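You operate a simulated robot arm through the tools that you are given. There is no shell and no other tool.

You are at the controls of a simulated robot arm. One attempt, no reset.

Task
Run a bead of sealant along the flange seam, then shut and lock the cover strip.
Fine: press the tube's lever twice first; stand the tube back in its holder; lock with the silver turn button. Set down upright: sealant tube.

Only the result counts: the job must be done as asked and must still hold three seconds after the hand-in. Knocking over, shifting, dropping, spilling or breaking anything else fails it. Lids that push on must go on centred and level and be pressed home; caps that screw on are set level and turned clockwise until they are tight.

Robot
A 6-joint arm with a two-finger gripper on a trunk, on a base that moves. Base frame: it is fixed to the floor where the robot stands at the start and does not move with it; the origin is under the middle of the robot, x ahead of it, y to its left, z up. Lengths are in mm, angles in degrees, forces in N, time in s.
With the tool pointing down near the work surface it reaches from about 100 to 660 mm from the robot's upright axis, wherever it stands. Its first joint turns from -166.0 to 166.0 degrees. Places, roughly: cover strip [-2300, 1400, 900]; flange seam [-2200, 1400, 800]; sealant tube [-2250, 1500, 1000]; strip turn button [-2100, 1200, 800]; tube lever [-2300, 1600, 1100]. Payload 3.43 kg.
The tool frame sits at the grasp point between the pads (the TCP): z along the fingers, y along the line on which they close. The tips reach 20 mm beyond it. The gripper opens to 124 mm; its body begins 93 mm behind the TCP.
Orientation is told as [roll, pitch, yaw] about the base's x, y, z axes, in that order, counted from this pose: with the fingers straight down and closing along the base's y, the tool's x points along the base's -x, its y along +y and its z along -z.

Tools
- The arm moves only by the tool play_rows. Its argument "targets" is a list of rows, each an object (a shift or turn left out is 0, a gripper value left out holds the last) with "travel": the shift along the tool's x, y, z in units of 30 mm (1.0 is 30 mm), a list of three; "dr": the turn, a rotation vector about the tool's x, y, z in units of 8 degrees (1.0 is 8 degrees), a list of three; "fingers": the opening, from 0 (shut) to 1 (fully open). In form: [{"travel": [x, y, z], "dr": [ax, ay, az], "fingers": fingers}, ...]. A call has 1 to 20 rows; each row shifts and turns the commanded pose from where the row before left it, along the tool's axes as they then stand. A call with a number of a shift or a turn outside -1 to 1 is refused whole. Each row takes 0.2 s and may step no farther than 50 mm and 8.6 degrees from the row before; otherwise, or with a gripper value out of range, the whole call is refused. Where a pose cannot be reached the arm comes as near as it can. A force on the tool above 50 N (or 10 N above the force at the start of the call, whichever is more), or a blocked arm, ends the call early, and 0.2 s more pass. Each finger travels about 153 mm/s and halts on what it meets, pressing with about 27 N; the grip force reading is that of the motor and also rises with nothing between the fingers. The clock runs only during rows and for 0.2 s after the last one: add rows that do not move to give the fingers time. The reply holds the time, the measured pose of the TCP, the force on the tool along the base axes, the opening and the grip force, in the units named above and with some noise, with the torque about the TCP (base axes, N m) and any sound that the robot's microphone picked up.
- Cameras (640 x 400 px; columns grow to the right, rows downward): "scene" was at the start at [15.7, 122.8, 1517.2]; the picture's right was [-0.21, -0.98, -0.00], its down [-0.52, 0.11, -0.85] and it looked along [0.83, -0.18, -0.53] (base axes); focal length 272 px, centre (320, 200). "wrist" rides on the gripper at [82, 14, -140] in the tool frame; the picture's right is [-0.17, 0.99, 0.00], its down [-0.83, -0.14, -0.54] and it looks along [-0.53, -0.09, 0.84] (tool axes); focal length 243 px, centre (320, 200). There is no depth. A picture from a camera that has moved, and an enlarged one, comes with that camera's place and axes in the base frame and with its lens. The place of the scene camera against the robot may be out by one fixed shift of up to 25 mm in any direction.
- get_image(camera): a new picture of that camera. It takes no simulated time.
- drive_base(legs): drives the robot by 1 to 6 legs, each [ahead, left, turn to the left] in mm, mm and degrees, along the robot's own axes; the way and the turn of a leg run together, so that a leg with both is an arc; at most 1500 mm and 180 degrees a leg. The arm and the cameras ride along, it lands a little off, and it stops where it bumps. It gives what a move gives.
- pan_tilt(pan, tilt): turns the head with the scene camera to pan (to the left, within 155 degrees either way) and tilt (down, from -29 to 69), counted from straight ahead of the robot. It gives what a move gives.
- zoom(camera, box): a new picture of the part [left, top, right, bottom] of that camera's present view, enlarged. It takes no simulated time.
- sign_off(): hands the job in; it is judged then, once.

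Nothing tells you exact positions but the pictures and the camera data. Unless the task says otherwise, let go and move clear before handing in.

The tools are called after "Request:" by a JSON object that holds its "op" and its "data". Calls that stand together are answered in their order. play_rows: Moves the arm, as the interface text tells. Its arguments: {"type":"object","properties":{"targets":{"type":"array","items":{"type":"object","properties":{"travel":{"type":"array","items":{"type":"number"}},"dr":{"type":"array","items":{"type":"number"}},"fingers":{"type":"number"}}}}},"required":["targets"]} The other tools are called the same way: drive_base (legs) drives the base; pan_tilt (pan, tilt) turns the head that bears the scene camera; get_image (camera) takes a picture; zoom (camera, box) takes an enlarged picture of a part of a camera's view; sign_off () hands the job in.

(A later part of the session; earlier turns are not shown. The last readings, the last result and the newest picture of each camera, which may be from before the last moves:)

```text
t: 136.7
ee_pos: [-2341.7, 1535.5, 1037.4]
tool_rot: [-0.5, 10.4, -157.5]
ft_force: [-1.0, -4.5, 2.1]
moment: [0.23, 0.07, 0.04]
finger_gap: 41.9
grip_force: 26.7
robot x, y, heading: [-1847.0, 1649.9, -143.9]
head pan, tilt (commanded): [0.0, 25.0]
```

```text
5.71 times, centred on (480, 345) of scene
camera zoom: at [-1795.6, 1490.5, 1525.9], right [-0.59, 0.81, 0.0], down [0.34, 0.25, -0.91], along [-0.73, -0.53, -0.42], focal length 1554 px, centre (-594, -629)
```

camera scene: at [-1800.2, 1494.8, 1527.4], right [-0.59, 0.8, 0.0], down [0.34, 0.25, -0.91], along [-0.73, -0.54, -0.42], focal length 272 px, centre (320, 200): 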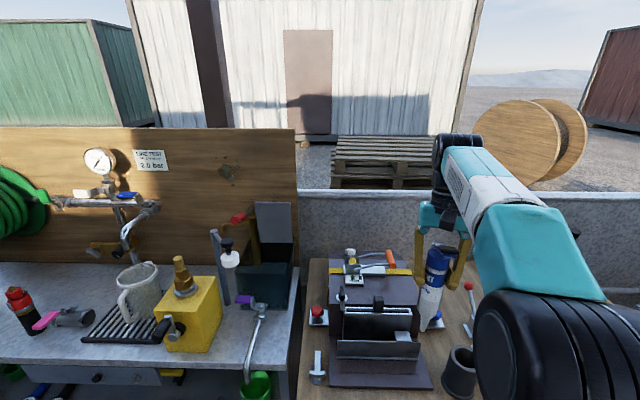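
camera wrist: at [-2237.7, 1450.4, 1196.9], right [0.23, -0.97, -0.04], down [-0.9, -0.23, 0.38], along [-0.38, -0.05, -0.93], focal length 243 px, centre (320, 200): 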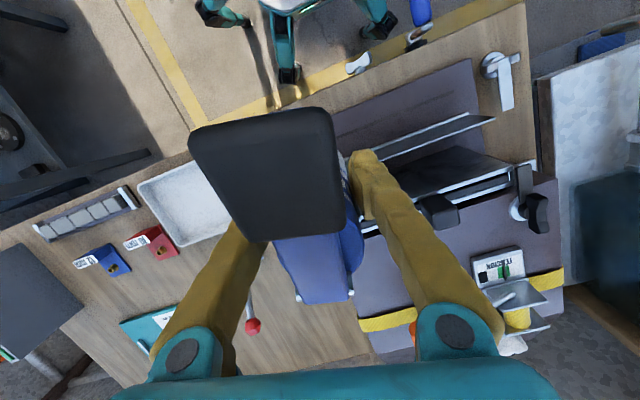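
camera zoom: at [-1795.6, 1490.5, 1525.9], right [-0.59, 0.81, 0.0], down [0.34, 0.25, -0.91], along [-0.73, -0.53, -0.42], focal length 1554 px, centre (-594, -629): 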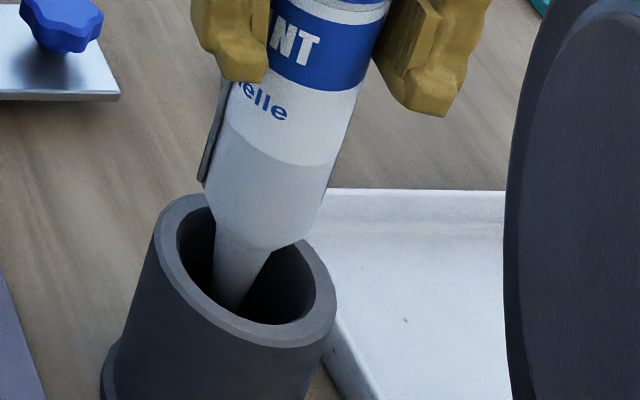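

On average the tube is about 5 mm right of centre; I'll correct and lower another 25 mm.

Request:
{"op": "play_rows", "data": {"targets": [{"travel": [0.086, 0.15, 0.016]}, {"travel": [-0.05, 0, 0.27]}, {"travel": [-0.05, 0, 0.27]}, {"travel": [-0.05, 0, 0.27]}, {"travel": [0, 0, 0]}]}}

Request:
{"op": "zoom", "data": {"camera": "scene", "box": [440, 310, 520, 380]}}

```text
t: 137.9
ee_pos: [-2342.4, 1535.8, 1012.1]
tool_rot: [-0.4, 10.6, -157.8]
ft_force: [1.7, 1.7, 10.7]
moment: [-0.22, -1.21, 0.04]
finger_gap: 42.2
grip_force: 27.5
robot x, y, heading: [-1850.6, 1655.4, -144.1]
head pan, tilt (commanded): [0.0, 25.0]
```

```text
5.71 times, centred on (480, 345) of scene
camera zoom: at [-1799.0, 1497.8, 1526.3], right [-0.59, 0.81, 0.0], down [0.34, 0.25, -0.91], along [-0.73, -0.53, -0.42], focal length 1554 px, centre (-594, -629)
```

zoom: 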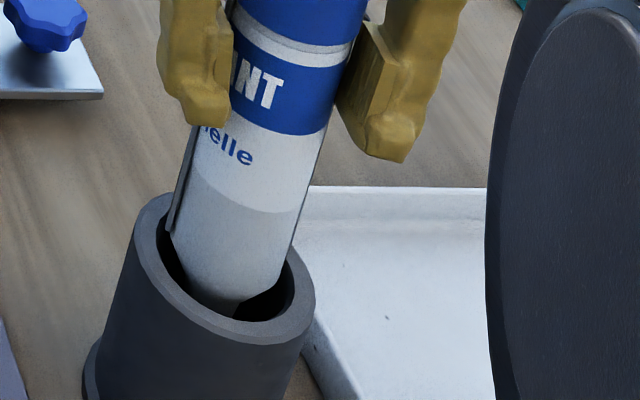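

The body is centred in the opening; a moment reading appeared, so I'll check it with a null move before continuing.

Request:
{"op": "play_rows", "data": {"targets": [{"travel": [0, 0, 0]}, {"travel": [0, 0, 0]}]}}

Request:
{"op": "zoom", "data": {"camera": "scene", "box": [440, 310, 520, 380]}}

```text
t: 138.5
ee_pos: [-2339.8, 1534.5, 1013.3]
tool_rot: [-0.5, 10.6, -158.0]
ft_force: [-1.1, 2.0, -7.3]
moment: [-0.17, -0.23, 0.0]
finger_gap: 41.8
grip_force: 27.4
robot x, y, heading: [-1850.2, 1651.1, -143.9]
head pan, tilt (commanded): [0.0, 25.0]
```

```text
5.71 times, centred on (480, 345) of scene
camera zoom: at [-1797.8, 1491.0, 1526.7], right [-0.59, 0.81, 0.0], down [0.34, 0.25, -0.91], along [-0.73, -0.53, -0.42], focal length 1554 px, centre (-594, -629)
```

zoom: 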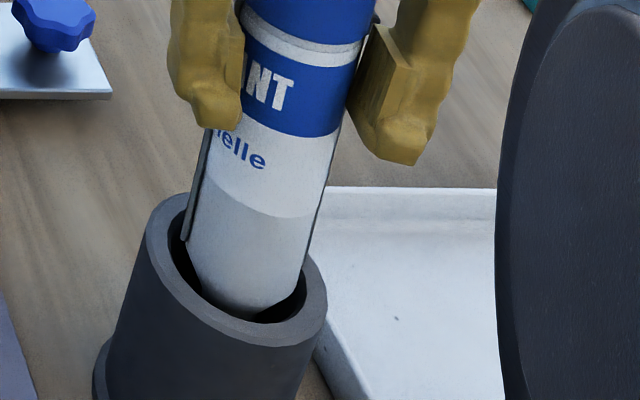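

That looks fine: tube and clip are inside the rim. Lowering another 24 mm.

Request:
{"op": "play_rows", "data": {"targets": [{"travel": [-0.037, 0, 0.197]}, {"travel": [-0.037, 0, 0.197]}, {"travel": [-0.037, 0, 0.197]}, {"travel": [-0.037, 0, 0.197]}, {"travel": [0, 0, 0]}]}}

Request:
{"op": "zoom", "data": {"camera": "scene", "box": [430, 290, 530, 390]}}

```text
t: 139.7
ee_pos: [-2338.1, 1532.5, 987.0]
tool_rot: [-0.5, 10.6, -157.5]
ft_force: [0.7, 1.5, -1.3]
moment: [-0.07, -0.08, -0.02]
finger_gap: 41.9
grip_force: 27.3
robot x, y, heading: [-1852.4, 1648.7, -144.0]
head pan, tilt (commanded): [0.0, 25.0]
```

```text
4.00 times, centred on (480, 340) of scene
camera zoom: at [-1801.4, 1494.2, 1527.3], right [-0.59, 0.81, 0.0], down [0.34, 0.25, -0.91], along [-0.73, -0.53, -0.42], focal length 1088 px, centre (-320, -360)
```

zoom: 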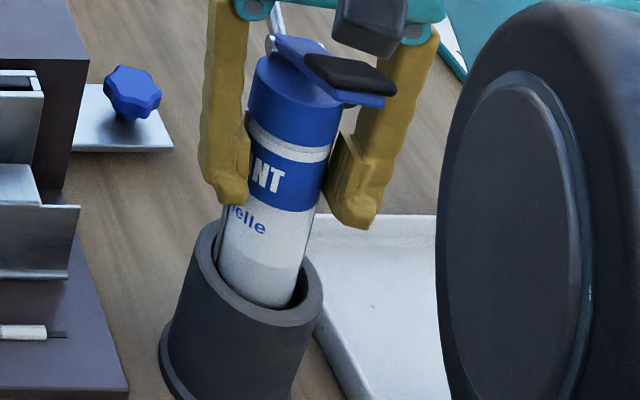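

Nearly seated. I'll lower in small steps watching for contact.

Request:
{"op": "play_rows", "data": {"targets": [{"travel": [-0.025, 0, 0.13]}, {"travel": [-0.025, 0, 0.13]}, {"travel": [0, 0, 0]}]}}

Request:
{"op": "play_rows", "data": {"targets": [{"travel": [-0.012, 0, 0.066]}, {"travel": [0, 0, 0]}]}}

Request:
{"op": "play_rows", "data": {"targets": [{"travel": [-0.012, 0, 0.066]}, {"travel": [0, 0, 0]}]}}

```text
t: 140.5
ee_pos: [-2341.3, 1536.4, 981.7]
tool_rot: [-0.4, 10.6, -158.1]
ft_force: [3.2, -1.4, 0.4]
moment: [0.05, 0.2, 0.08]
finger_gap: 42.3
grip_force: 27.2
robot x, y, heading: [-1856.9, 1651.6, -144.1]
head pan, tilt (commanded): [0.0, 25.0]
```

```text
t: 141.1
ee_pos: [-2341.2, 1533.9, 976.4]
tool_rot: [-0.5, 10.8, -157.6]
ft_force: [4.6, 4.0, -3.7]
moment: [0.91, 0.08, -0.01]
finger_gap: 42.3
grip_force: 26.7
robot x, y, heading: [-1852.9, 1652.8, -143.7]
head pan, tilt (commanded): [0.0, 25.0]
```

```text
t: 141.7
ee_pos: [-2340.6, 1535.4, 975.0]
tool_rot: [-0.4, 10.5, -157.7]
ft_force: [-3.7, -3.5, -8.2]
moment: [-0.76, 0.68, -0.06]
finger_gap: 41.8
grip_force: 26.7
robot x, y, heading: [-1850.5, 1648.4, -143.6]
head pan, tilt (commanded): [0.0, 25.0]
```

No clear contact yet; continuing in 2 mm steps.

Request:
{"op": "play_rows", "data": {"targets": [{"travel": [-0.012, 0, 0.066]}, {"travel": [0, 0, 0]}]}}

Request:
{"op": "play_rows", "data": {"targets": [{"travel": [-0.012, 0, 0.066]}, {"travel": [0, 0, 0]}]}}

Request:
{"op": "zoom", "data": {"camera": "scene", "box": [430, 290, 530, 390]}}

```text
t: 142.3
ee_pos: [-2341.8, 1536.3, 974.9]
tool_rot: [-0.6, 10.7, -158.1]
ft_force: [1.2, 2.4, -5.3]
moment: [-0.21, -0.04, -0.06]
finger_gap: 42.7
grip_force: 26.4
robot x, y, heading: [-1855.0, 1654.2, -144.0]
head pan, tilt (commanded): [0.0, 25.0]
```

```text
t: 142.9
ee_pos: [-2342.6, 1537.8, 969.9]
tool_rot: [-0.2, 10.6, -157.6]
ft_force: [3.0, -5.7, 16.7]
moment: [-0.67, -0.04, -0.08]
finger_gap: 42.4
grip_force: 26.2
robot x, y, heading: [-1859.4, 1657.7, -143.8]
head pan, tilt (commanded): [0.0, 25.0]
```

```text
4.00 times, centred on (480, 340) of scene
camera zoom: at [-1803.2, 1499.7, 1525.9], right [-0.59, 0.81, 0.0], down [0.34, 0.25, -0.91], along [-0.73, -0.53, -0.42], focal length 1088 px, centre (-320, -360)
```

zoom: 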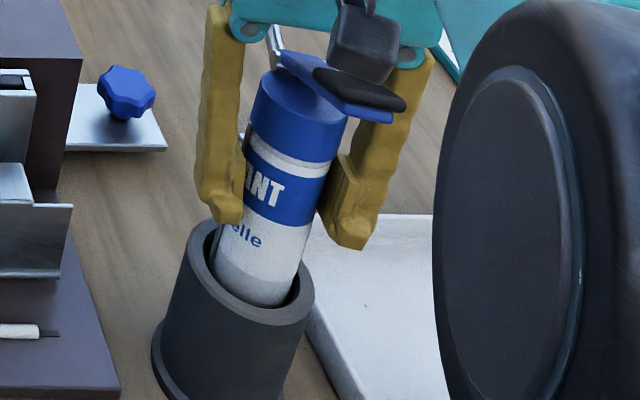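

The tube has bottomed out in the holder (it slid slightly up in the grip). I'll open the fingers gradually and look.

Request:
{"op": "play_rows", "data": {"targets": [{"fingers": 0.36}, {"fingers": 0.4}, {"fingers": 0.45}, {"fingers": 0.55}, {"fingers": 0.7}, {"fingers": 0.85}, {"travel": [0, 0, 0]}]}}

Request:
{"op": "zoom", "data": {"camera": "scene", "box": [430, 280, 540, 390]}}

Request:
{"op": "get_image", "data": {"camera": "wrist"}}

```text
t: 144.5
ee_pos: [-2341.8, 1533.5, 970.9]
tool_rot: [-0.4, 10.2, -157.9]
ft_force: [-4.5, 2.9, 0.0]
moment: [-0.25, -0.5, -0.06]
finger_gap: 105.5
grip_force: 0.0
robot x, y, heading: [-1847.3, 1648.2, -144.1]
head pan, tilt (commanded): [0.0, 25.0]
```

```text
3.64 times, centred on (485, 335) of scene
camera zoom: at [-1791.7, 1493.6, 1524.5], right [-0.58, 0.81, 0.0], down [0.34, 0.24, -0.91], along [-0.74, -0.53, -0.42], focal length 989 px, centre (-280, -291)
```

zoom: 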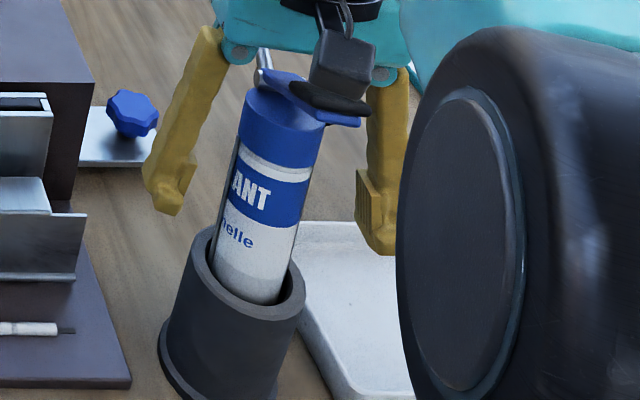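

```text
taken
camera wrist: at [-2285.3, 1540.9, 1122.8], right [0.22, -0.97, -0.04], down [-0.9, -0.22, 0.38], along [-0.38, -0.05, -0.92], focal length 243 px, centre (320, 200)
```

wrist: 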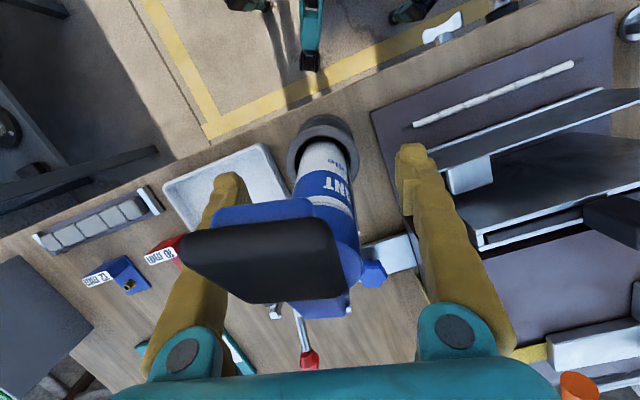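

The tube is standing in the holder. I'll back straight up and clear of it.

Request:
{"op": "play_rows", "data": {"targets": [{"travel": [0.092, 0, -0.49], "fingers": 1}, {"travel": [0.184, 0, -0.983]}, {"travel": [0.184, 0, -0.983]}, {"travel": [0.184, 0, -0.983]}, {"travel": [0.184, 0, -0.983]}, {"travel": [0.184, 0, -0.983]}, {"travel": [0, 0, 0]}]}}

Request:
{"op": "zoom", "data": {"camera": "scene", "box": [430, 270, 540, 390]}}

Request:
{"op": "get_image", "data": {"camera": "wrist"}}

```text
t: 146.1
ee_pos: [-2340.8, 1532.9, 1136.4]
tool_rot: [-0.3, 10.7, -157.8]
ft_force: [-0.7, -0.6, 2.1]
moment: [0.03, -0.08, 0.02]
finger_gap: 124.1
grip_force: 0.1
robot x, y, heading: [-1854.6, 1649.5, -144.2]
head pan, tilt (commanded): [0.0, 25.0]
```

```text
3.33 times, centred on (485, 330) of scene
camera zoom: at [-1799.3, 1491.3, 1527.4], right [-0.59, 0.81, 0.0], down [0.34, 0.25, -0.91], along [-0.73, -0.53, -0.42], focal length 906 px, centre (-230, -233)
```

zoom: 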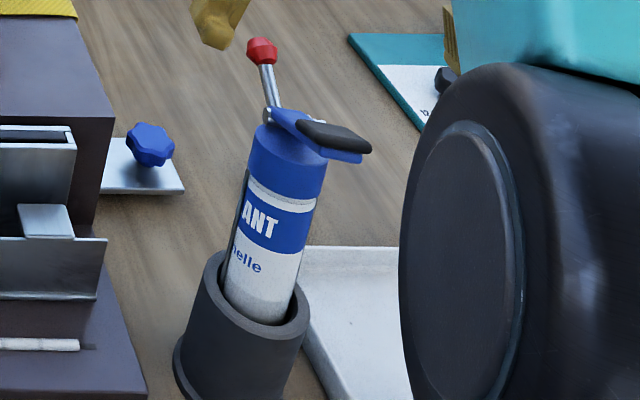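

```text
taken
camera wrist: at [-2286.1, 1539.0, 1289.1], right [0.22, -0.97, -0.04], down [-0.9, -0.22, 0.38], along [-0.38, -0.05, -0.93], focal length 243 px, centre (320, 200)
```

wrist: 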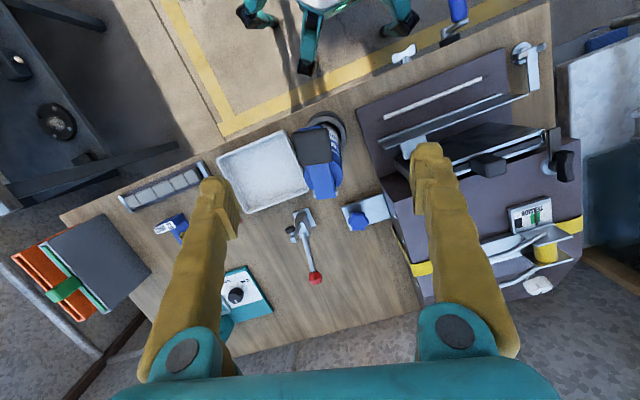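

The tube stands in its holder, leaning only slightly. Next I'll straighten the tool, turn it so the fingers close front-to-back, and move over the strip's left half to measure it.

Request:
{"op": "play_rows", "data": {"targets": [{"dr": [0, -0.66, 0]}, {"dr": [0, -0.66, 0]}, {"dr": [0, 0, 1]}, {"dr": [0, 0, 1]}, {"dr": [0, 0, 1]}, {"dr": [0, 0, 1]}, {"dr": [0, 0, 1]}, {"dr": [0, 0, 1]}, {"dr": [0, 0, 1]}, {"dr": [0, 0, 1]}, {"dr": [0, 0, 1]}, {"dr": [0, 0, 0.69]}, {"travel": [0, 0, 0]}]}}

Request:
{"op": "play_rows", "data": {"targets": [{"travel": [0.894, 0, 0]}, {"travel": [0.894, 0, 0]}, {"travel": [0.894, 0, 0]}, {"travel": [0.894, 0, 0]}, {"travel": [0.894, 0, 0]}, {"travel": [0.894, 0, 0]}, {"travel": [0.894, 0, 0]}, {"travel": [0.894, 0, 0]}, {"travel": [0.894, 0.04, 0]}, {"travel": [0, 0, 0]}]}}

Request:
{"op": "get_image", "data": {"camera": "wrist"}}

Request:
{"op": "get_image", "data": {"camera": "scene"}}

```text
t: 148.9
ee_pos: [-2341.8, 1532.5, 1138.0]
tool_rot: [-0.2, -0.4, 124.7]
ft_force: [-1.0, 0.0, -0.1]
moment: [0.04, -0.17, 0.02]
finger_gap: 124.1
grip_force: 0.0
robot x, y, heading: [-1848.8, 1652.7, -143.9]
head pan, tilt (commanded): [0.0, 25.0]
```

```text
t: 151.1
ee_pos: [-2201.0, 1329.8, 1134.4]
tool_rot: [-0.4, -0.4, 124.8]
ft_force: [3.1, 0.4, -0.7]
moment: [0.05, 0.2, 0.01]
finger_gap: 124.0
grip_force: 0.1
robot x, y, heading: [-1850.7, 1649.2, -143.9]
head pan, tilt (commanded): [0.0, 25.0]
```

```text
taken
camera wrist: at [-2166.5, 1252.8, 1274.3], right [-0.9, -0.43, -0.01], down [-0.36, 0.76, 0.55], along [-0.23, 0.5, -0.84], focal length 243 px, centre (320, 200)
```

wrist: 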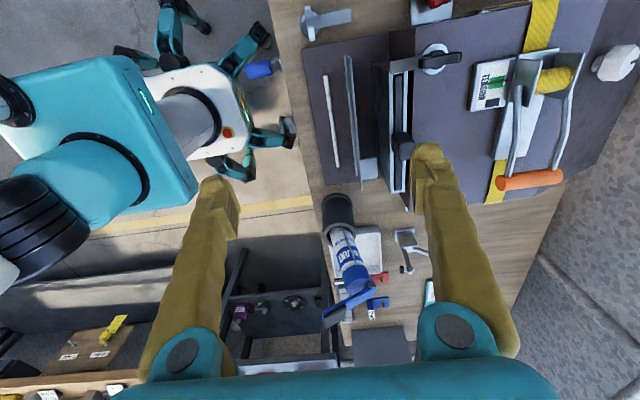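

```text
taken
camera scene: at [-1799.6, 1490.6, 1528.8], right [-0.59, 0.81, 0.0], down [0.34, 0.25, -0.91], along [-0.73, -0.53, -0.42], focal length 272 px, centre (320, 200)
```

scene: 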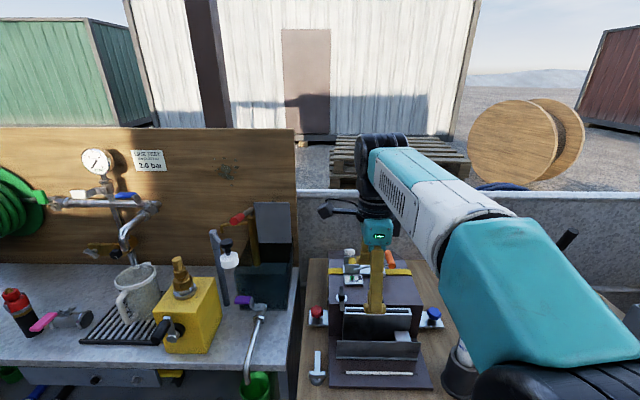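

The bead, strip, channel and T button are all visible now. I'll zoom to measure the gap and the button.

Request:
{"op": "zoom", "data": {"camera": "wrist", "box": [290, 0, 450, 100]}}

Request:
{"op": "zoom", "data": {"camera": "wrist", "box": [300, 100, 460, 200]}}

Request:
{"op": "play_rows", "data": {"targets": [{"travel": [0, -0.9, 0]}, {"travel": [0, -0.9, 0]}, {"travel": [0, -0.9, 0]}, {"travel": [0, 0, 0]}]}}

Request:
{"op": "zoom", "data": {"camera": "wrist", "box": [330, 0, 490, 100]}}

Request:
{"op": "zoom", "data": {"camera": "wrist", "box": [340, 90, 500, 190]}}

```text
4.00 times, centred on (370, 50) of wrist
camera zoom: at [-2166.5, 1252.8, 1274.3], right [-0.9, -0.43, -0.01], down [-0.36, 0.76, 0.55], along [-0.23, 0.5, -0.84], focal length 970 px, centre (120, 800)
```

zoom: 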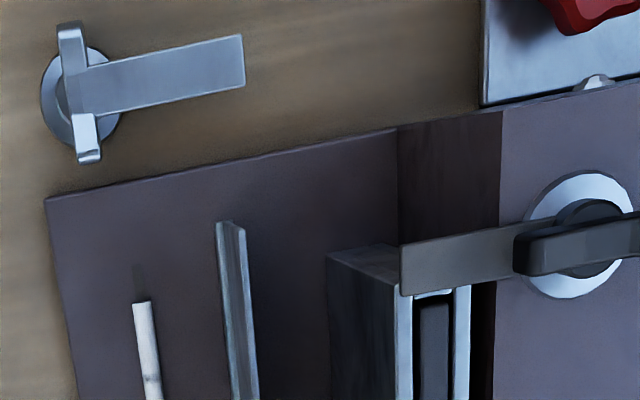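

```text
4.00 times, centred on (380, 150) of wrist
camera zoom: at [-2166.5, 1252.8, 1274.3], right [-0.9, -0.43, -0.01], down [-0.36, 0.76, 0.55], along [-0.23, 0.5, -0.84], focal length 970 px, centre (80, 400)
```

zoom: 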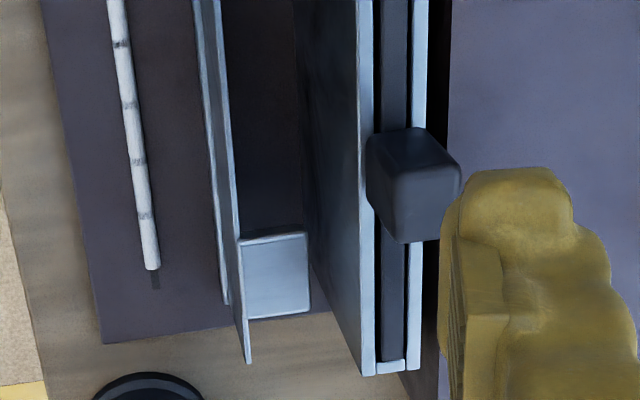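

```text
t: 152.1
ee_pos: [-2139.0, 1380.8, 1135.8]
tool_rot: [-0.6, -0.6, 124.7]
ft_force: [0.3, 0.8, 1.4]
moment: [-0.08, -0.02, 0.02]
finger_gap: 123.8
grip_force: 0.1
robot x, y, heading: [-1858.0, 1655.7, -143.9]
head pan, tilt (commanded): [0.0, 25.0]
```

```text
4.00 times, centred on (410, 50) of wrist
camera zoom: at [-2105.5, 1304.4, 1274.4], right [-0.91, -0.42, 0.0], down [-0.36, 0.76, 0.55], along [-0.23, 0.5, -0.84], focal length 970 px, centre (-40, 800)
```

zoom: 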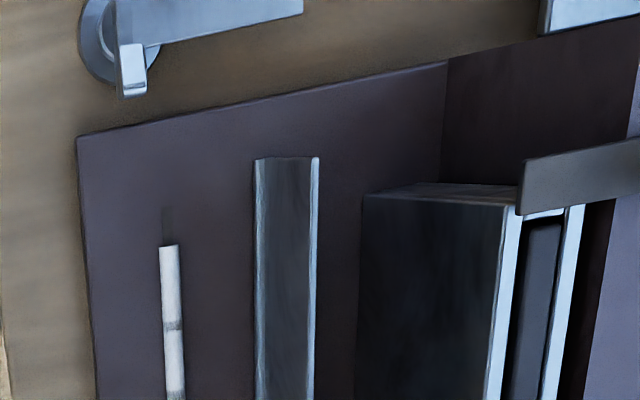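

```text
4.00 times, centred on (420, 140) of wrist
camera zoom: at [-2105.5, 1304.4, 1274.4], right [-0.91, -0.42, 0.0], down [-0.36, 0.76, 0.55], along [-0.23, 0.5, -0.84], focal length 970 px, centre (-80, 440)
```

zoom: 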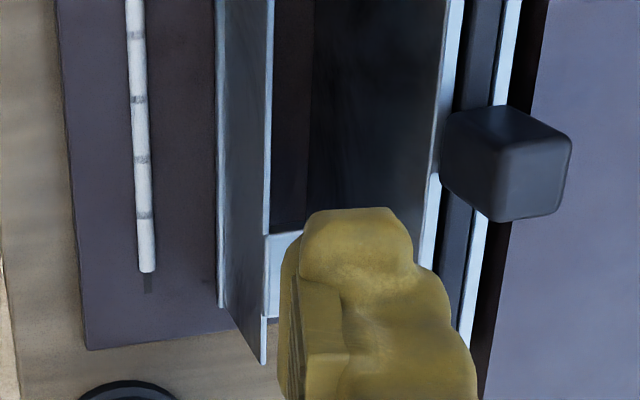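

The gap behind the strip is about 38 mm and the rear finger lines up with it at the earlier position. I'll return there and lower partway, then verify clearance.

Request:
{"op": "play_rows", "data": {"targets": [{"travel": [0, 0.9, 0]}, {"travel": [0, 0.9, 0]}, {"travel": [0, 0.9, 0]}, {"travel": [0, 0, 1]}, {"travel": [0, 0, 1]}, {"travel": [0, 0, 1]}, {"travel": [0, 0, 1]}, {"travel": [0, 0, 1]}, {"travel": [0, 0, 0]}]}}

Request:
{"op": "get_image", "data": {"camera": "wrist"}}

Request:
{"op": "zoom", "data": {"camera": "scene", "box": [300, 250, 440, 400]}}

```text
t: 154.1
ee_pos: [-2199.9, 1332.7, 985.1]
tool_rot: [-0.1, -0.4, 124.8]
ft_force: [3.1, 4.4, -0.8]
moment: [-0.36, 0.29, 0.01]
finger_gap: 124.0
grip_force: 0.0
robot x, y, heading: [-1854.7, 1652.0, -144.3]
head pan, tilt (commanded): [0.0, 25.0]
```

```text
taken
camera wrist: at [-2166.7, 1257.9, 1124.6], right [-0.9, -0.43, 0.0], down [-0.36, 0.76, 0.55], along [-0.23, 0.49, -0.84], focal length 243 px, centre (320, 200)
```

wrist: 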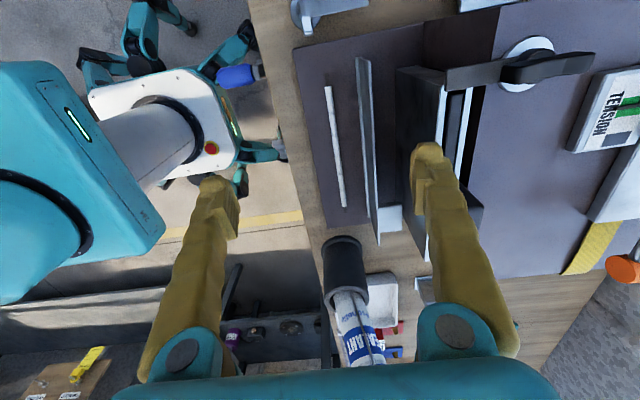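

```text
2.67 times, centred on (370, 325) of scene
camera zoom: at [-1800.2, 1495.5, 1527.8], right [-0.59, 0.81, 0.0], down [0.34, 0.25, -0.91], along [-0.73, -0.53, -0.42], focal length 725 px, centre (187, -133)
```

zoom: 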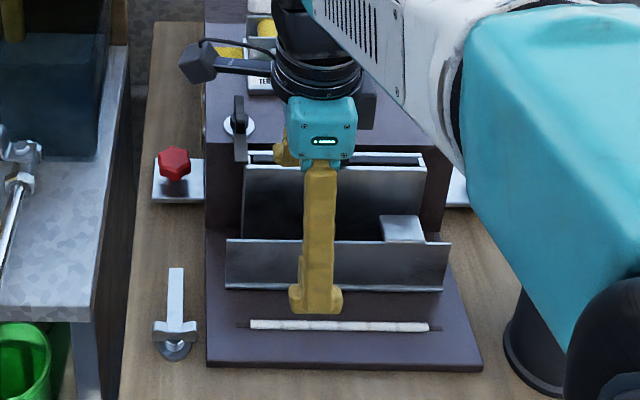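

I'll zoom in on the rear finger to check its clearance to the channel and strip.

Request:
{"op": "zoom", "data": {"camera": "wrist", "box": [330, 60, 490, 190]}}

```text
3.08 times, centred on (410, 125) of wrist
camera zoom: at [-2166.7, 1257.9, 1124.6], right [-0.9, -0.43, 0.0], down [-0.36, 0.76, 0.55], along [-0.23, 0.49, -0.84], focal length 746 px, centre (43, 431)
```

zoom: 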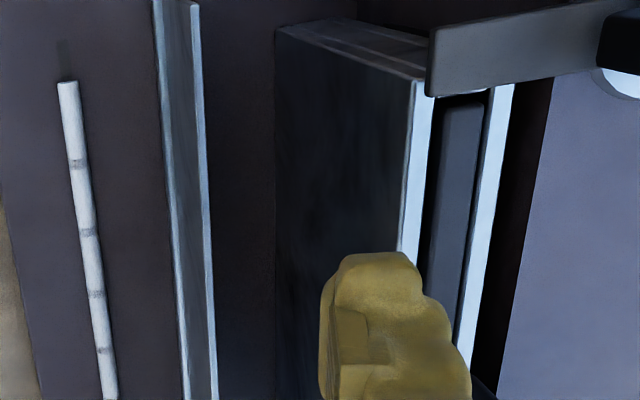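

The finger has about 6 mm clearance to the channel and 9 mm to the strip. I'll shift 2 mm toward the strip and lower to 18 mm below the strip's top edge.

Request:
{"op": "play_rows", "data": {"targets": [{"travel": [0, -0.06, 0.3]}, {"travel": [0, 0, 0.5]}, {"travel": [0, 0, 0.5]}, {"travel": [0, 0, 0.5]}, {"travel": [0, 0, 0.5]}, {"travel": [0, 0, 0.5]}, {"travel": [0, 0, 0.5]}, {"travel": [0, 0, 0]}]}}

Request:
{"op": "get_image", "data": {"camera": "wrist"}}

Request:
{"op": "zoom", "data": {"camera": "scene", "box": [300, 250, 440, 400]}}

```text
t: 155.9
ee_pos: [-2203.4, 1336.8, 885.7]
tool_rot: [-0.2, -0.3, 124.9]
ft_force: [1.8, 1.0, 4.3]
moment: [-0.1, 0.12, 0.0]
finger_gap: 124.1
grip_force: 0.1
robot x, y, heading: [-1855.3, 1650.6, -144.0]
head pan, tilt (commanded): [0.0, 25.0]
```

```text
taken
camera wrist: at [-2169.1, 1261.3, 1025.6], right [-0.9, -0.43, 0.0], down [-0.36, 0.76, 0.54], along [-0.23, 0.49, -0.84], focal length 243 px, centre (320, 200)
```

wrist: 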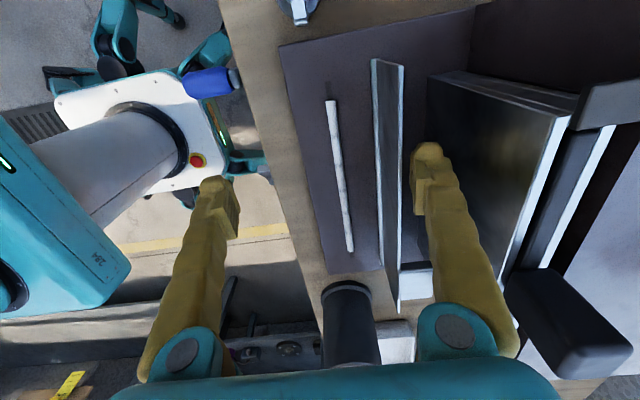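

```text
2.67 times, centred on (370, 325) of scene
camera zoom: at [-1802.7, 1497.3, 1528.3], right [-0.59, 0.81, 0.0], down [0.34, 0.25, -0.91], along [-0.73, -0.54, -0.42], focal length 725 px, centre (187, -133)
```

zoom: 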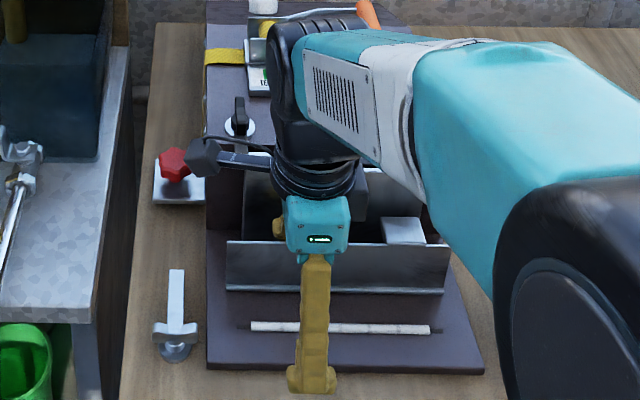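

The rear finger is behind the strip. Now I'll pull toward the robot to fold the strip forward.

Request:
{"op": "play_rows", "data": {"targets": [{"travel": [0, -0.2, 0]}, {"travel": [0, -0.2, 0]}, {"travel": [0, -0.2, 0]}, {"travel": [0, -0.2, 0]}, {"travel": [0, -0.2, 0]}, {"travel": [0, -0.2, 0]}, {"travel": [0, 0, 0]}]}}

Request:
{"op": "get_image", "data": {"camera": "wrist"}}

Request:
{"op": "zoom", "data": {"camera": "scene", "box": [300, 250, 440, 400]}}

```text
t: 157.5
ee_pos: [-2174.1, 1360.5, 887.2]
tool_rot: [-0.3, -0.4, 124.4]
ft_force: [3.3, 3.6, 4.7]
moment: [-0.42, 0.33, 0.0]
finger_gap: 123.8
grip_force: 0.0
robot x, y, heading: [-1855.8, 1654.1, -144.2]
head pan, tilt (commanded): [0.0, 25.0]
```

```text
taken
camera wrist: at [-2141.1, 1284.0, 1026.2], right [-0.91, -0.42, 0.0], down [-0.35, 0.76, 0.55], along [-0.23, 0.5, -0.84], focal length 243 px, centre (320, 200)
```

wrist: 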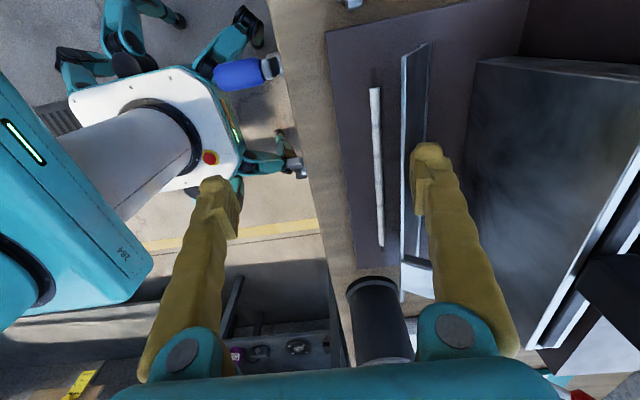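

```text
2.67 times, centred on (370, 325) of scene
camera zoom: at [-1801.4, 1495.8, 1527.9], right [-0.59, 0.81, 0.0], down [0.34, 0.25, -0.91], along [-0.73, -0.53, -0.42], focal length 725 px, centre (187, -133)
```

zoom: 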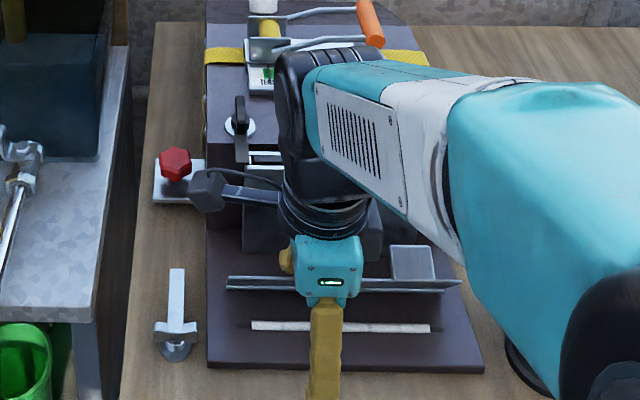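

The strip is folding forward. Continuing the pull.

Request:
{"op": "play_rows", "data": {"targets": [{"travel": [0, -0.2, 0]}, {"travel": [0, -0.2, 0]}, {"travel": [0, -0.2, 0]}, {"travel": [0, -0.2, 0]}, {"travel": [0, -0.2, 0]}, {"travel": [0, 0, 0]}]}}

Request:
{"op": "get_image", "data": {"camera": "wrist"}}

Request:
{"op": "zoom", "data": {"camera": "scene", "box": [300, 250, 440, 400]}}

```text
t: 158.9
ee_pos: [-2150.8, 1373.8, 885.0]
tool_rot: [-0.3, -0.4, 124.6]
ft_force: [0.3, 4.7, -9.5]
moment: [-0.59, 0.03, -0.01]
finger_gap: 123.9
grip_force: 0.1
robot x, y, heading: [-1853.6, 1649.5, -143.7]
head pan, tilt (commanded): [0.0, 25.0]
```

```text
taken
camera wrist: at [-2117.1, 1297.2, 1023.8], right [-0.91, -0.42, 0.0], down [-0.36, 0.76, 0.55], along [-0.23, 0.5, -0.84], focal length 243 px, centre (320, 200)
```

wrist: 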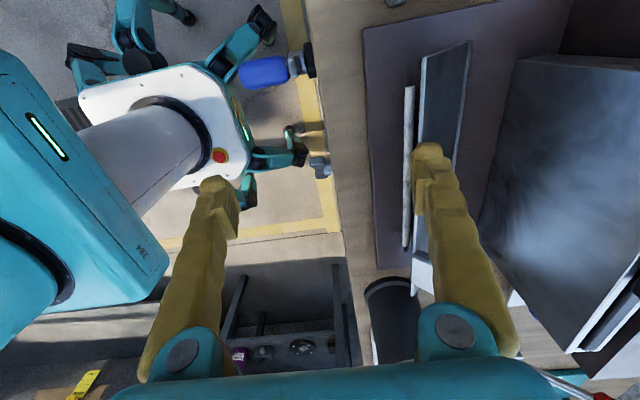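

```text
2.67 times, centred on (370, 325) of scene
camera zoom: at [-1800.8, 1493.8, 1526.7], right [-0.59, 0.81, 0.0], down [0.34, 0.25, -0.9], along [-0.73, -0.54, -0.43], focal length 725 px, centre (187, -133)
```

zoom: 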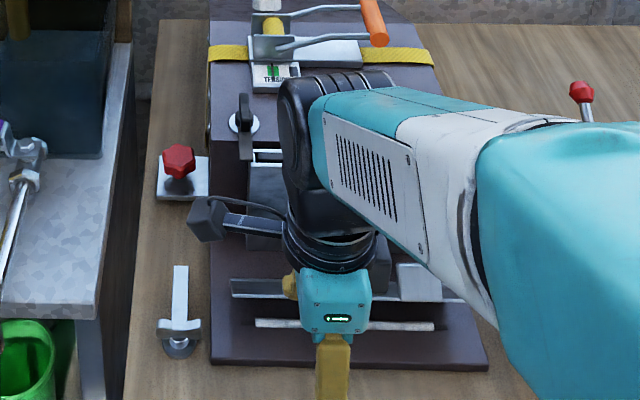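

The strip leans well forward now. I'll push another 30 mm.

Request:
{"op": "play_rows", "data": {"targets": [{"travel": [0, -0.2, 0]}, {"travel": [0, -0.2, 0]}, {"travel": [0, -0.2, 0]}, {"travel": [0, -0.2, 0]}, {"travel": [0, -0.2, 0]}, {"travel": [0, 0, 0]}]}}

Request:
{"op": "get_image", "data": {"camera": "wrist"}}

Request:
{"op": "zoom", "data": {"camera": "scene", "box": [300, 270, 440, 400]}}

```text
t: 160.3
ee_pos: [-2120.8, 1390.3, 885.5]
tool_rot: [0.0, -0.5, 124.8]
ft_force: [-3.7, 1.1, -0.6]
moment: [-0.11, -0.4, -0.04]
finger_gap: 124.2
grip_force: 0.1
robot x, y, heading: [-1851.5, 1655.4, -143.6]
head pan, tilt (commanded): [0.0, 25.0]
```

```text
taken
camera wrist: at [-2085.9, 1314.4, 1024.7], right [-0.9, -0.43, 0.0], down [-0.36, 0.76, 0.54], along [-0.23, 0.49, -0.84], focal length 243 px, centre (320, 200)
```

wrist: 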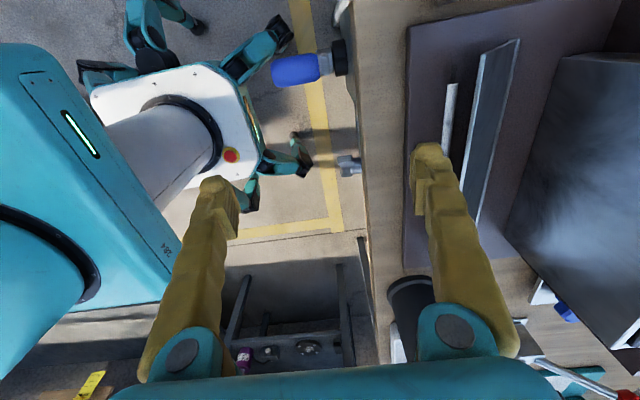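

```text
3.08 times, centred on (370, 335) of scene
camera zoom: at [-1798.8, 1494.7, 1525.1], right [-0.59, 0.81, 0.0], down [0.34, 0.25, -0.91], along [-0.73, -0.54, -0.42], focal length 837 px, centre (166, -215)
```

zoom: 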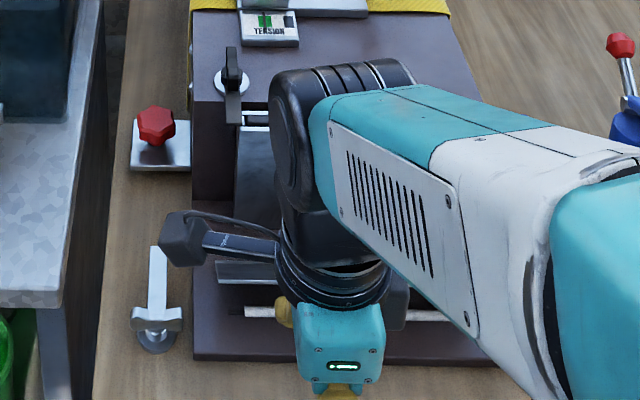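

The finger has slipped past; I'll look at the strip's present angle.

Request:
{"op": "zoom", "data": {"camera": "wrist", "box": [380, 0, 560, 200]}}

```text
2.00 times, centred on (470, 100) of wrist
camera zoom: at [-2085.9, 1314.4, 1024.7], right [-0.9, -0.43, 0.0], down [-0.36, 0.76, 0.54], along [-0.23, 0.49, -0.84], focal length 485 px, centre (20, 400)
```

zoom: 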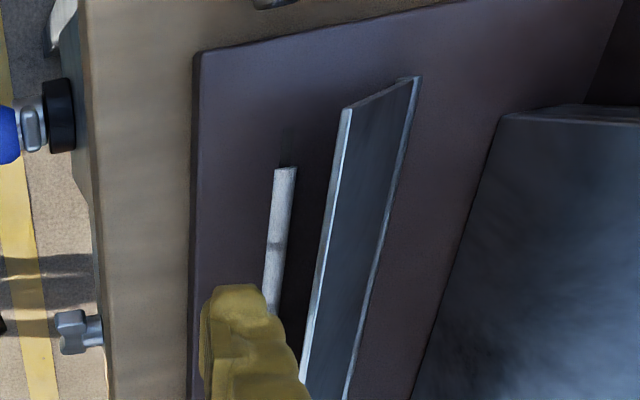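

The strip holds itself at roughly 45°, leaning over the bead. I'll raise, close the fingers, and move above the strip's middle to press it flat.

Request:
{"op": "play_rows", "data": {"targets": [{"travel": [0, 0, -1]}, {"travel": [0, 0, -1]}, {"travel": [0, 0, 0], "fingers": 0}, {"travel": [-0.5, 0.8, 0]}, {"travel": [-0.5, 0.8, 0]}, {"travel": [-0.5, 0.8, 0]}, {"travel": [0, 0.8, 0]}, {"travel": [0, 0, 0]}]}}

Request:
{"op": "get_image", "data": {"camera": "wrist"}}

Request:
{"op": "zoom", "data": {"camera": "scene", "box": [300, 270, 440, 400]}}

```text
t: 162.1
ee_pos: [-2228.6, 1372.4, 945.2]
tool_rot: [-0.1, -0.4, 124.7]
ft_force: [0.8, 0.4, -2.0]
moment: [-0.05, 0.03, 0.01]
finger_gap: 0.1
grip_force: 27.2
robot x, y, heading: [-1858.8, 1649.6, -143.9]
head pan, tilt (commanded): [0.0, 25.0]
```

```text
taken
camera wrist: at [-2194.5, 1297.0, 1085.4], right [-0.91, -0.42, 0.0], down [-0.36, 0.76, 0.55], along [-0.23, 0.49, -0.84], focal length 243 px, centre (320, 200)
```

wrist: 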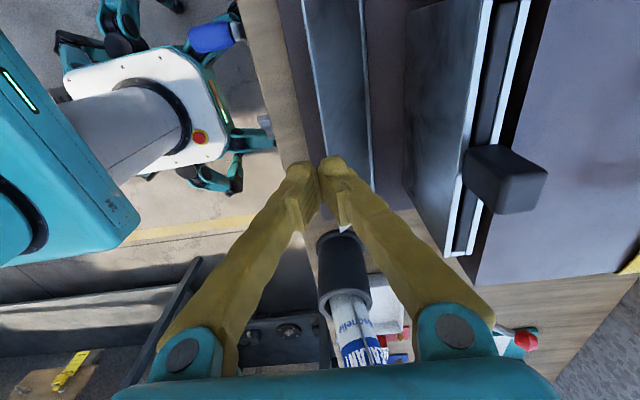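

```text
3.08 times, centred on (370, 335) of scene
camera zoom: at [-1802.5, 1493.3, 1526.7], right [-0.59, 0.81, 0.0], down [0.34, 0.25, -0.91], along [-0.73, -0.53, -0.42], focal length 837 px, centre (166, -215)
```

zoom: 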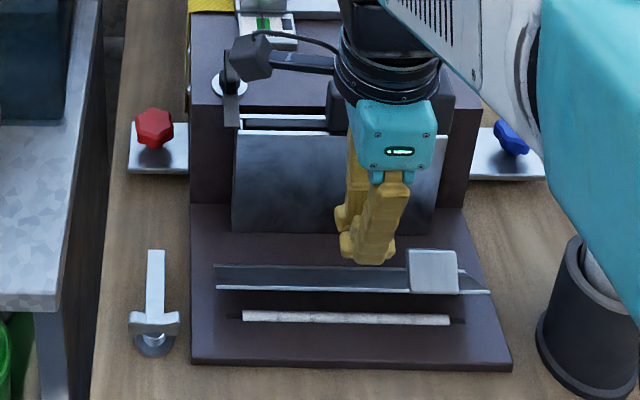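

The strip's free edge is below the fingertips. To keep the palm clear of the black block I'll shift left and forward a bit, then press the strip down in steps.

Request:
{"op": "play_rows", "data": {"targets": [{"travel": [0.65, -0.15, 0]}, {"travel": [0.65, -0.15, 0]}, {"travel": [0, 0, 0.6]}, {"travel": [0, 0, 0.6]}, {"travel": [0, 0, 0.4]}, {"travel": [0, 0, 0.3]}, {"travel": [0, 0, 0]}]}}

Request:
{"op": "get_image", "data": {"camera": "wrist"}}

Request:
{"op": "zoom", "data": {"camera": "scene", "box": [300, 270, 440, 400]}}

```text
t: 163.7
ee_pos: [-2198.7, 1344.3, 889.1]
tool_rot: [-0.4, -0.5, 124.8]
ft_force: [3.6, 1.7, 3.4]
moment: [-0.21, 0.42, 0.02]
finger_gap: 0.2
grip_force: 27.1
robot x, y, heading: [-1851.4, 1645.0, -144.3]
head pan, tilt (commanded): [0.0, 25.0]
```

```text
taken
camera wrist: at [-2164.6, 1267.7, 1028.2], right [-0.9, -0.43, -0.01], down [-0.36, 0.76, 0.55], along [-0.23, 0.5, -0.84], focal length 243 px, centre (320, 200)
```

wrist: 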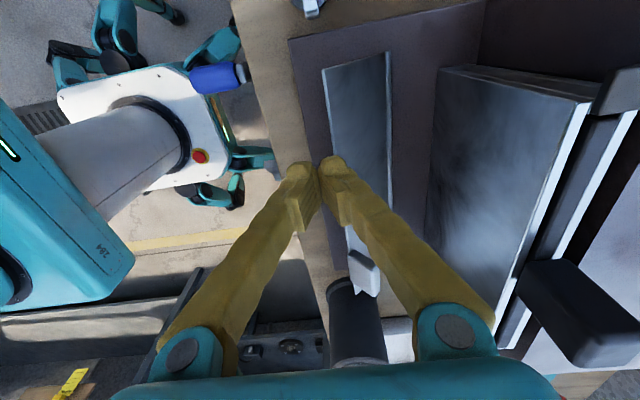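

```text
3.08 times, centred on (370, 335) of scene
camera zoom: at [-1800.6, 1486.9, 1528.7], right [-0.59, 0.81, 0.0], down [0.34, 0.25, -0.91], along [-0.73, -0.53, -0.42], focal length 837 px, centre (166, -215)
```

zoom: 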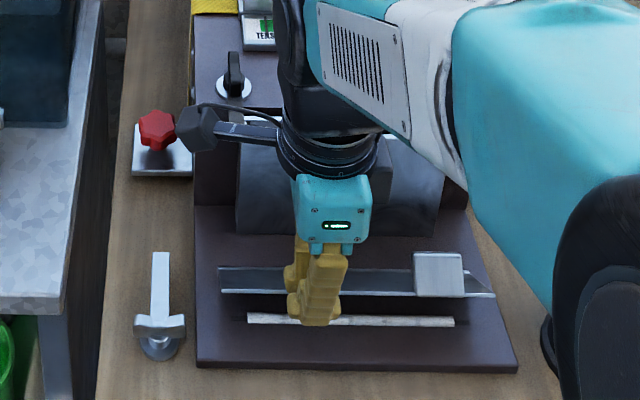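

Positioned over the free edge. Pressing down step by step.

Request:
{"op": "play_rows", "data": {"targets": [{"travel": [0, 0, 0.15]}, {"travel": [0, 0, 0.15]}, {"travel": [0, 0, 0.15]}, {"travel": [0, 0, 0.15]}, {"travel": [0, 0, 0]}]}}

Request:
{"op": "get_image", "data": {"camera": "wrist"}}

Request:
{"op": "zoom", "data": {"camera": "scene", "box": [300, 270, 440, 400]}}

```text
t: 164.9
ee_pos: [-2198.8, 1346.5, 870.6]
tool_rot: [-0.1, -0.3, 124.7]
ft_force: [0.6, 4.7, -4.5]
moment: [-0.51, 0.14, 0.03]
finger_gap: 0.1
grip_force: 26.7
robot x, y, heading: [-1854.0, 1647.2, -144.0]
head pan, tilt (commanded): [0.0, 25.0]
```

```text
taken
camera wrist: at [-2164.0, 1269.7, 1009.3], right [-0.91, -0.42, 0.0], down [-0.36, 0.76, 0.55], along [-0.23, 0.49, -0.84], focal length 243 px, centre (320, 200)
```

wrist: 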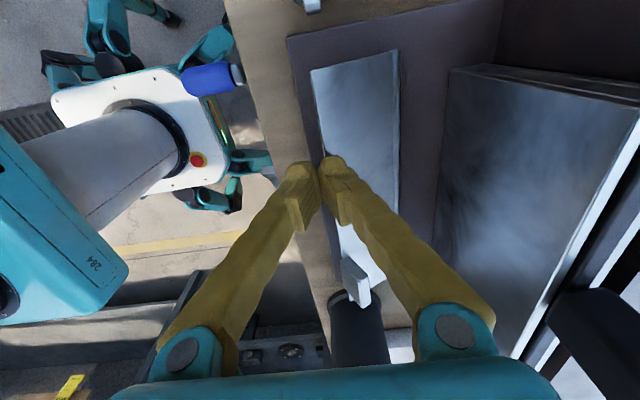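

```text
3.08 times, centred on (370, 335) of scene
camera zoom: at [-1801.6, 1493.1, 1527.0], right [-0.59, 0.81, 0.0], down [0.34, 0.25, -0.91], along [-0.73, -0.53, -0.42], focal length 837 px, centre (166, -215)
```

zoom: 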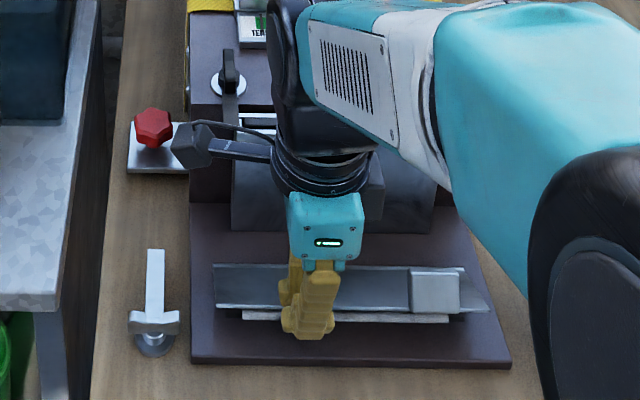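

The strip is going down smoothly. Continuing.

Request:
{"op": "play_rows", "data": {"targets": [{"travel": [0, 0, 0.15]}, {"travel": [0, 0, 0.15]}, {"travel": [0, 0, 0.15]}, {"travel": [0, 0, 0]}]}}

Request:
{"op": "zoom", "data": {"camera": "scene", "box": [300, 290, 440, 400]}}

Request:
{"op": "get_image", "data": {"camera": "wrist"}}

```text
t: 165.9
ee_pos: [-2198.0, 1352.4, 856.7]
tool_rot: [-0.4, -0.3, 124.6]
ft_force: [1.2, 4.9, -6.5]
moment: [-0.51, -0.03, -0.02]
finger_gap: 0.1
grip_force: 26.5
robot x, y, heading: [-1853.2, 1657.0, -144.1]
head pan, tilt (commanded): [0.0, 25.0]
```

```text
3.64 times, centred on (370, 345) of scene
camera zoom: at [-1799.6, 1502.3, 1528.2], right [-0.59, 0.81, 0.0], down [0.34, 0.25, -0.91], along [-0.73, -0.53, -0.42], focal length 989 px, centre (138, -327)
```

zoom: 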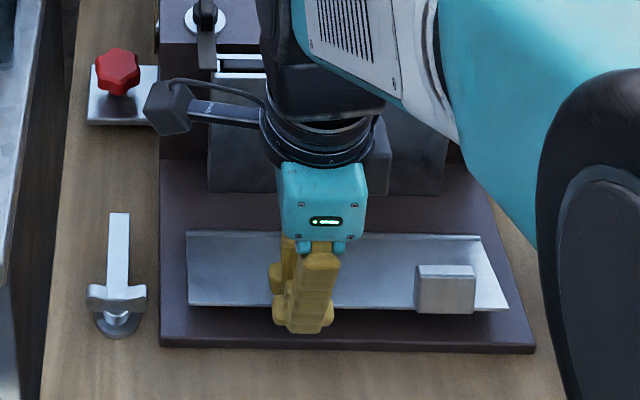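

```text
taken
camera wrist: at [-2165.8, 1274.9, 996.0], right [-0.9, -0.43, -0.01], down [-0.36, 0.76, 0.55], along [-0.23, 0.5, -0.84], focal length 243 px, centre (320, 200)
```

wrist: 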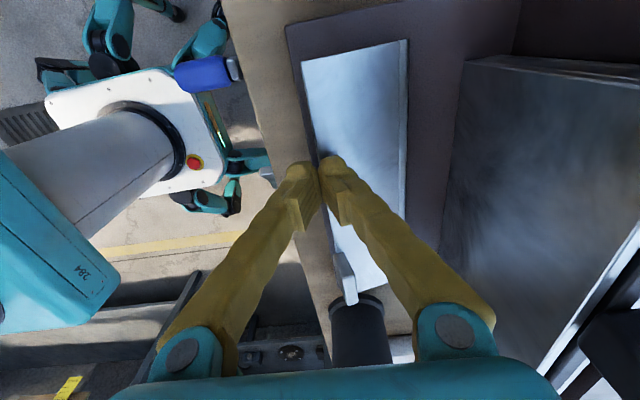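

Nearly flat. Pressing the last bit with small steps.

Request:
{"op": "play_rows", "data": {"targets": [{"travel": [0, 0, 0.1]}, {"travel": [0, 0, 0.1]}, {"travel": [0, 0, 0]}]}}

Request:
{"op": "play_rows", "data": {"targets": [{"travel": [0, 0, 0.08]}, {"travel": [0, 0, 0.08]}, {"travel": [0, 0, 0]}]}}

Request:
{"op": "zoom", "data": {"camera": "scene", "box": [300, 290, 440, 400]}}

```text
t: 166.7
ee_pos: [-2191.8, 1346.8, 851.4]
tool_rot: [0.0, -0.3, 124.7]
ft_force: [-0.5, -2.1, -2.2]
moment: [0.34, -0.11, 0.01]
finger_gap: 0.0
grip_force: 27.1
robot x, y, heading: [-1847.7, 1651.3, -144.3]
head pan, tilt (commanded): [0.0, 25.0]
```

```text
t: 167.5
ee_pos: [-2203.2, 1344.9, 845.8]
tool_rot: [0.1, -0.4, 124.8]
ft_force: [1.2, -2.7, -0.6]
moment: [0.34, 0.16, 0.02]
finger_gap: 0.0
grip_force: 26.8
robot x, y, heading: [-1859.5, 1649.8, -144.1]
head pan, tilt (commanded): [0.0, 25.0]
```

```text
3.64 times, centred on (370, 345) of scene
camera zoom: at [-1803.8, 1492.3, 1524.1], right [-0.59, 0.81, 0.0], down [0.34, 0.25, -0.91], along [-0.73, -0.54, -0.42], focal length 989 px, centre (138, -327)
```

zoom: 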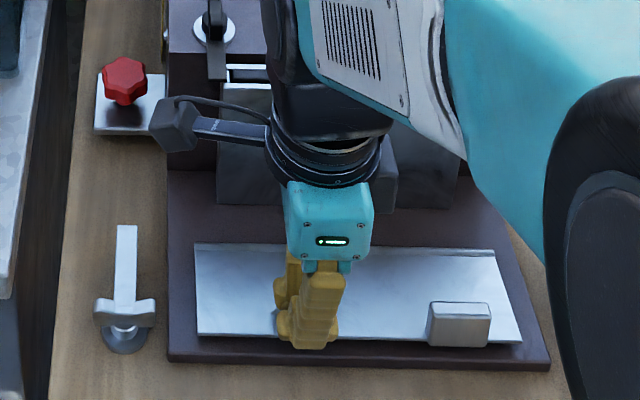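

The strip looks almost flat. I'll press on until contact force shows.

Request:
{"op": "play_rows", "data": {"targets": [{"travel": [0, 0, 0.06]}, {"travel": [0, 0, 0.06]}, {"travel": [0, 0, 0]}]}}

Request:
{"op": "play_rows", "data": {"targets": [{"travel": [0, 0, 0.05]}, {"travel": [0, 0, 0]}]}}

Request:
{"op": "play_rows", "data": {"targets": [{"travel": [0, 0, 0.05]}, {"travel": [0, 0, 0]}]}}

```text
t: 168.3
ee_pos: [-2199.8, 1343.2, 842.5]
tool_rot: [-0.2, -0.4, 125.0]
ft_force: [2.3, -0.6, 0.2]
moment: [0.04, 0.33, -0.02]
finger_gap: 0.1
grip_force: 26.8
robot x, y, heading: [-1853.0, 1648.1, -144.0]
head pan, tilt (commanded): [0.0, 25.0]
```

```text
t: 168.9
ee_pos: [-2200.8, 1347.4, 840.3]
tool_rot: [-0.2, -0.4, 124.9]
ft_force: [2.2, 2.2, -4.3]
moment: [-0.17, 0.22, -0.01]
finger_gap: 0.2
grip_force: 27.3
robot x, y, heading: [-1860.1, 1656.9, -143.4]
head pan, tilt (commanded): [0.0, 25.0]
```

```text
t: 169.5
ee_pos: [-2201.1, 1348.6, 840.4]
tool_rot: [-0.3, -0.4, 124.5]
ft_force: [1.3, 1.6, 6.7]
moment: [-0.23, 0.11, 0.02]
finger_gap: 0.0
grip_force: 26.6
robot x, y, heading: [-1851.5, 1650.6, -144.0]
head pan, tilt (commanded): [0.0, 25.0]
```

Close to the plate level; a couple more small steps.

Request:
{"op": "play_rows", "data": {"targets": [{"travel": [0, 0, 0.05]}, {"travel": [0, 0, 0]}]}}

Request:
{"op": "play_rows", "data": {"targets": [{"travel": [0, 0, 0.05]}, {"travel": [0, 0, 0]}]}}

Request:
{"op": "zoom", "data": {"camera": "scene", "box": [300, 310, 428, 400]}}

```text
t: 170.1
ee_pos: [-2199.8, 1347.5, 838.1]
tool_rot: [0.0, -0.2, 124.8]
ft_force: [-1.7, -2.3, -1.4]
moment: [0.3, -0.22, -0.02]
finger_gap: 0.0
grip_force: 26.9
robot x, y, heading: [-1857.0, 1652.6, -143.9]
head pan, tilt (commanded): [0.0, 25.0]
```

```text
t: 170.7
ee_pos: [-2195.8, 1344.5, 837.5]
tool_rot: [-0.2, -0.3, 125.0]
ft_force: [5.8, 4.3, 19.2]
moment: [-0.06, -0.04, 0.14]
finger_gap: 0.4
grip_force: 34.8
robot x, y, heading: [-1855.0, 1647.2, -143.7]
head pan, tilt (commanded): [0.0, 25.0]
```

```text
4.44 times, centred on (364, 355) of scene
camera zoom: at [-1799.5, 1496.0, 1526.2], right [-0.59, 0.81, 0.0], down [0.34, 0.25, -0.91], along [-0.73, -0.54, -0.42], focal length 1209 px, centre (124, -489)
```

zoom: 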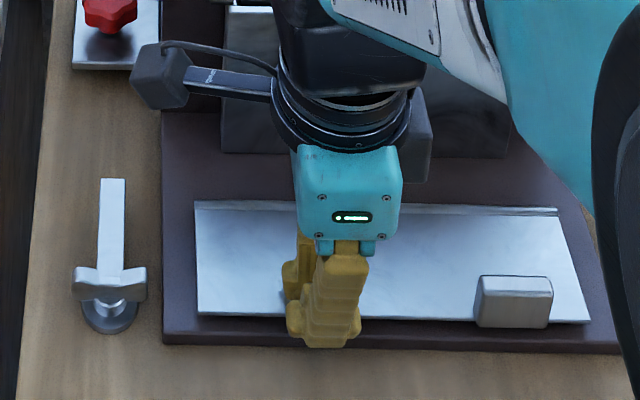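

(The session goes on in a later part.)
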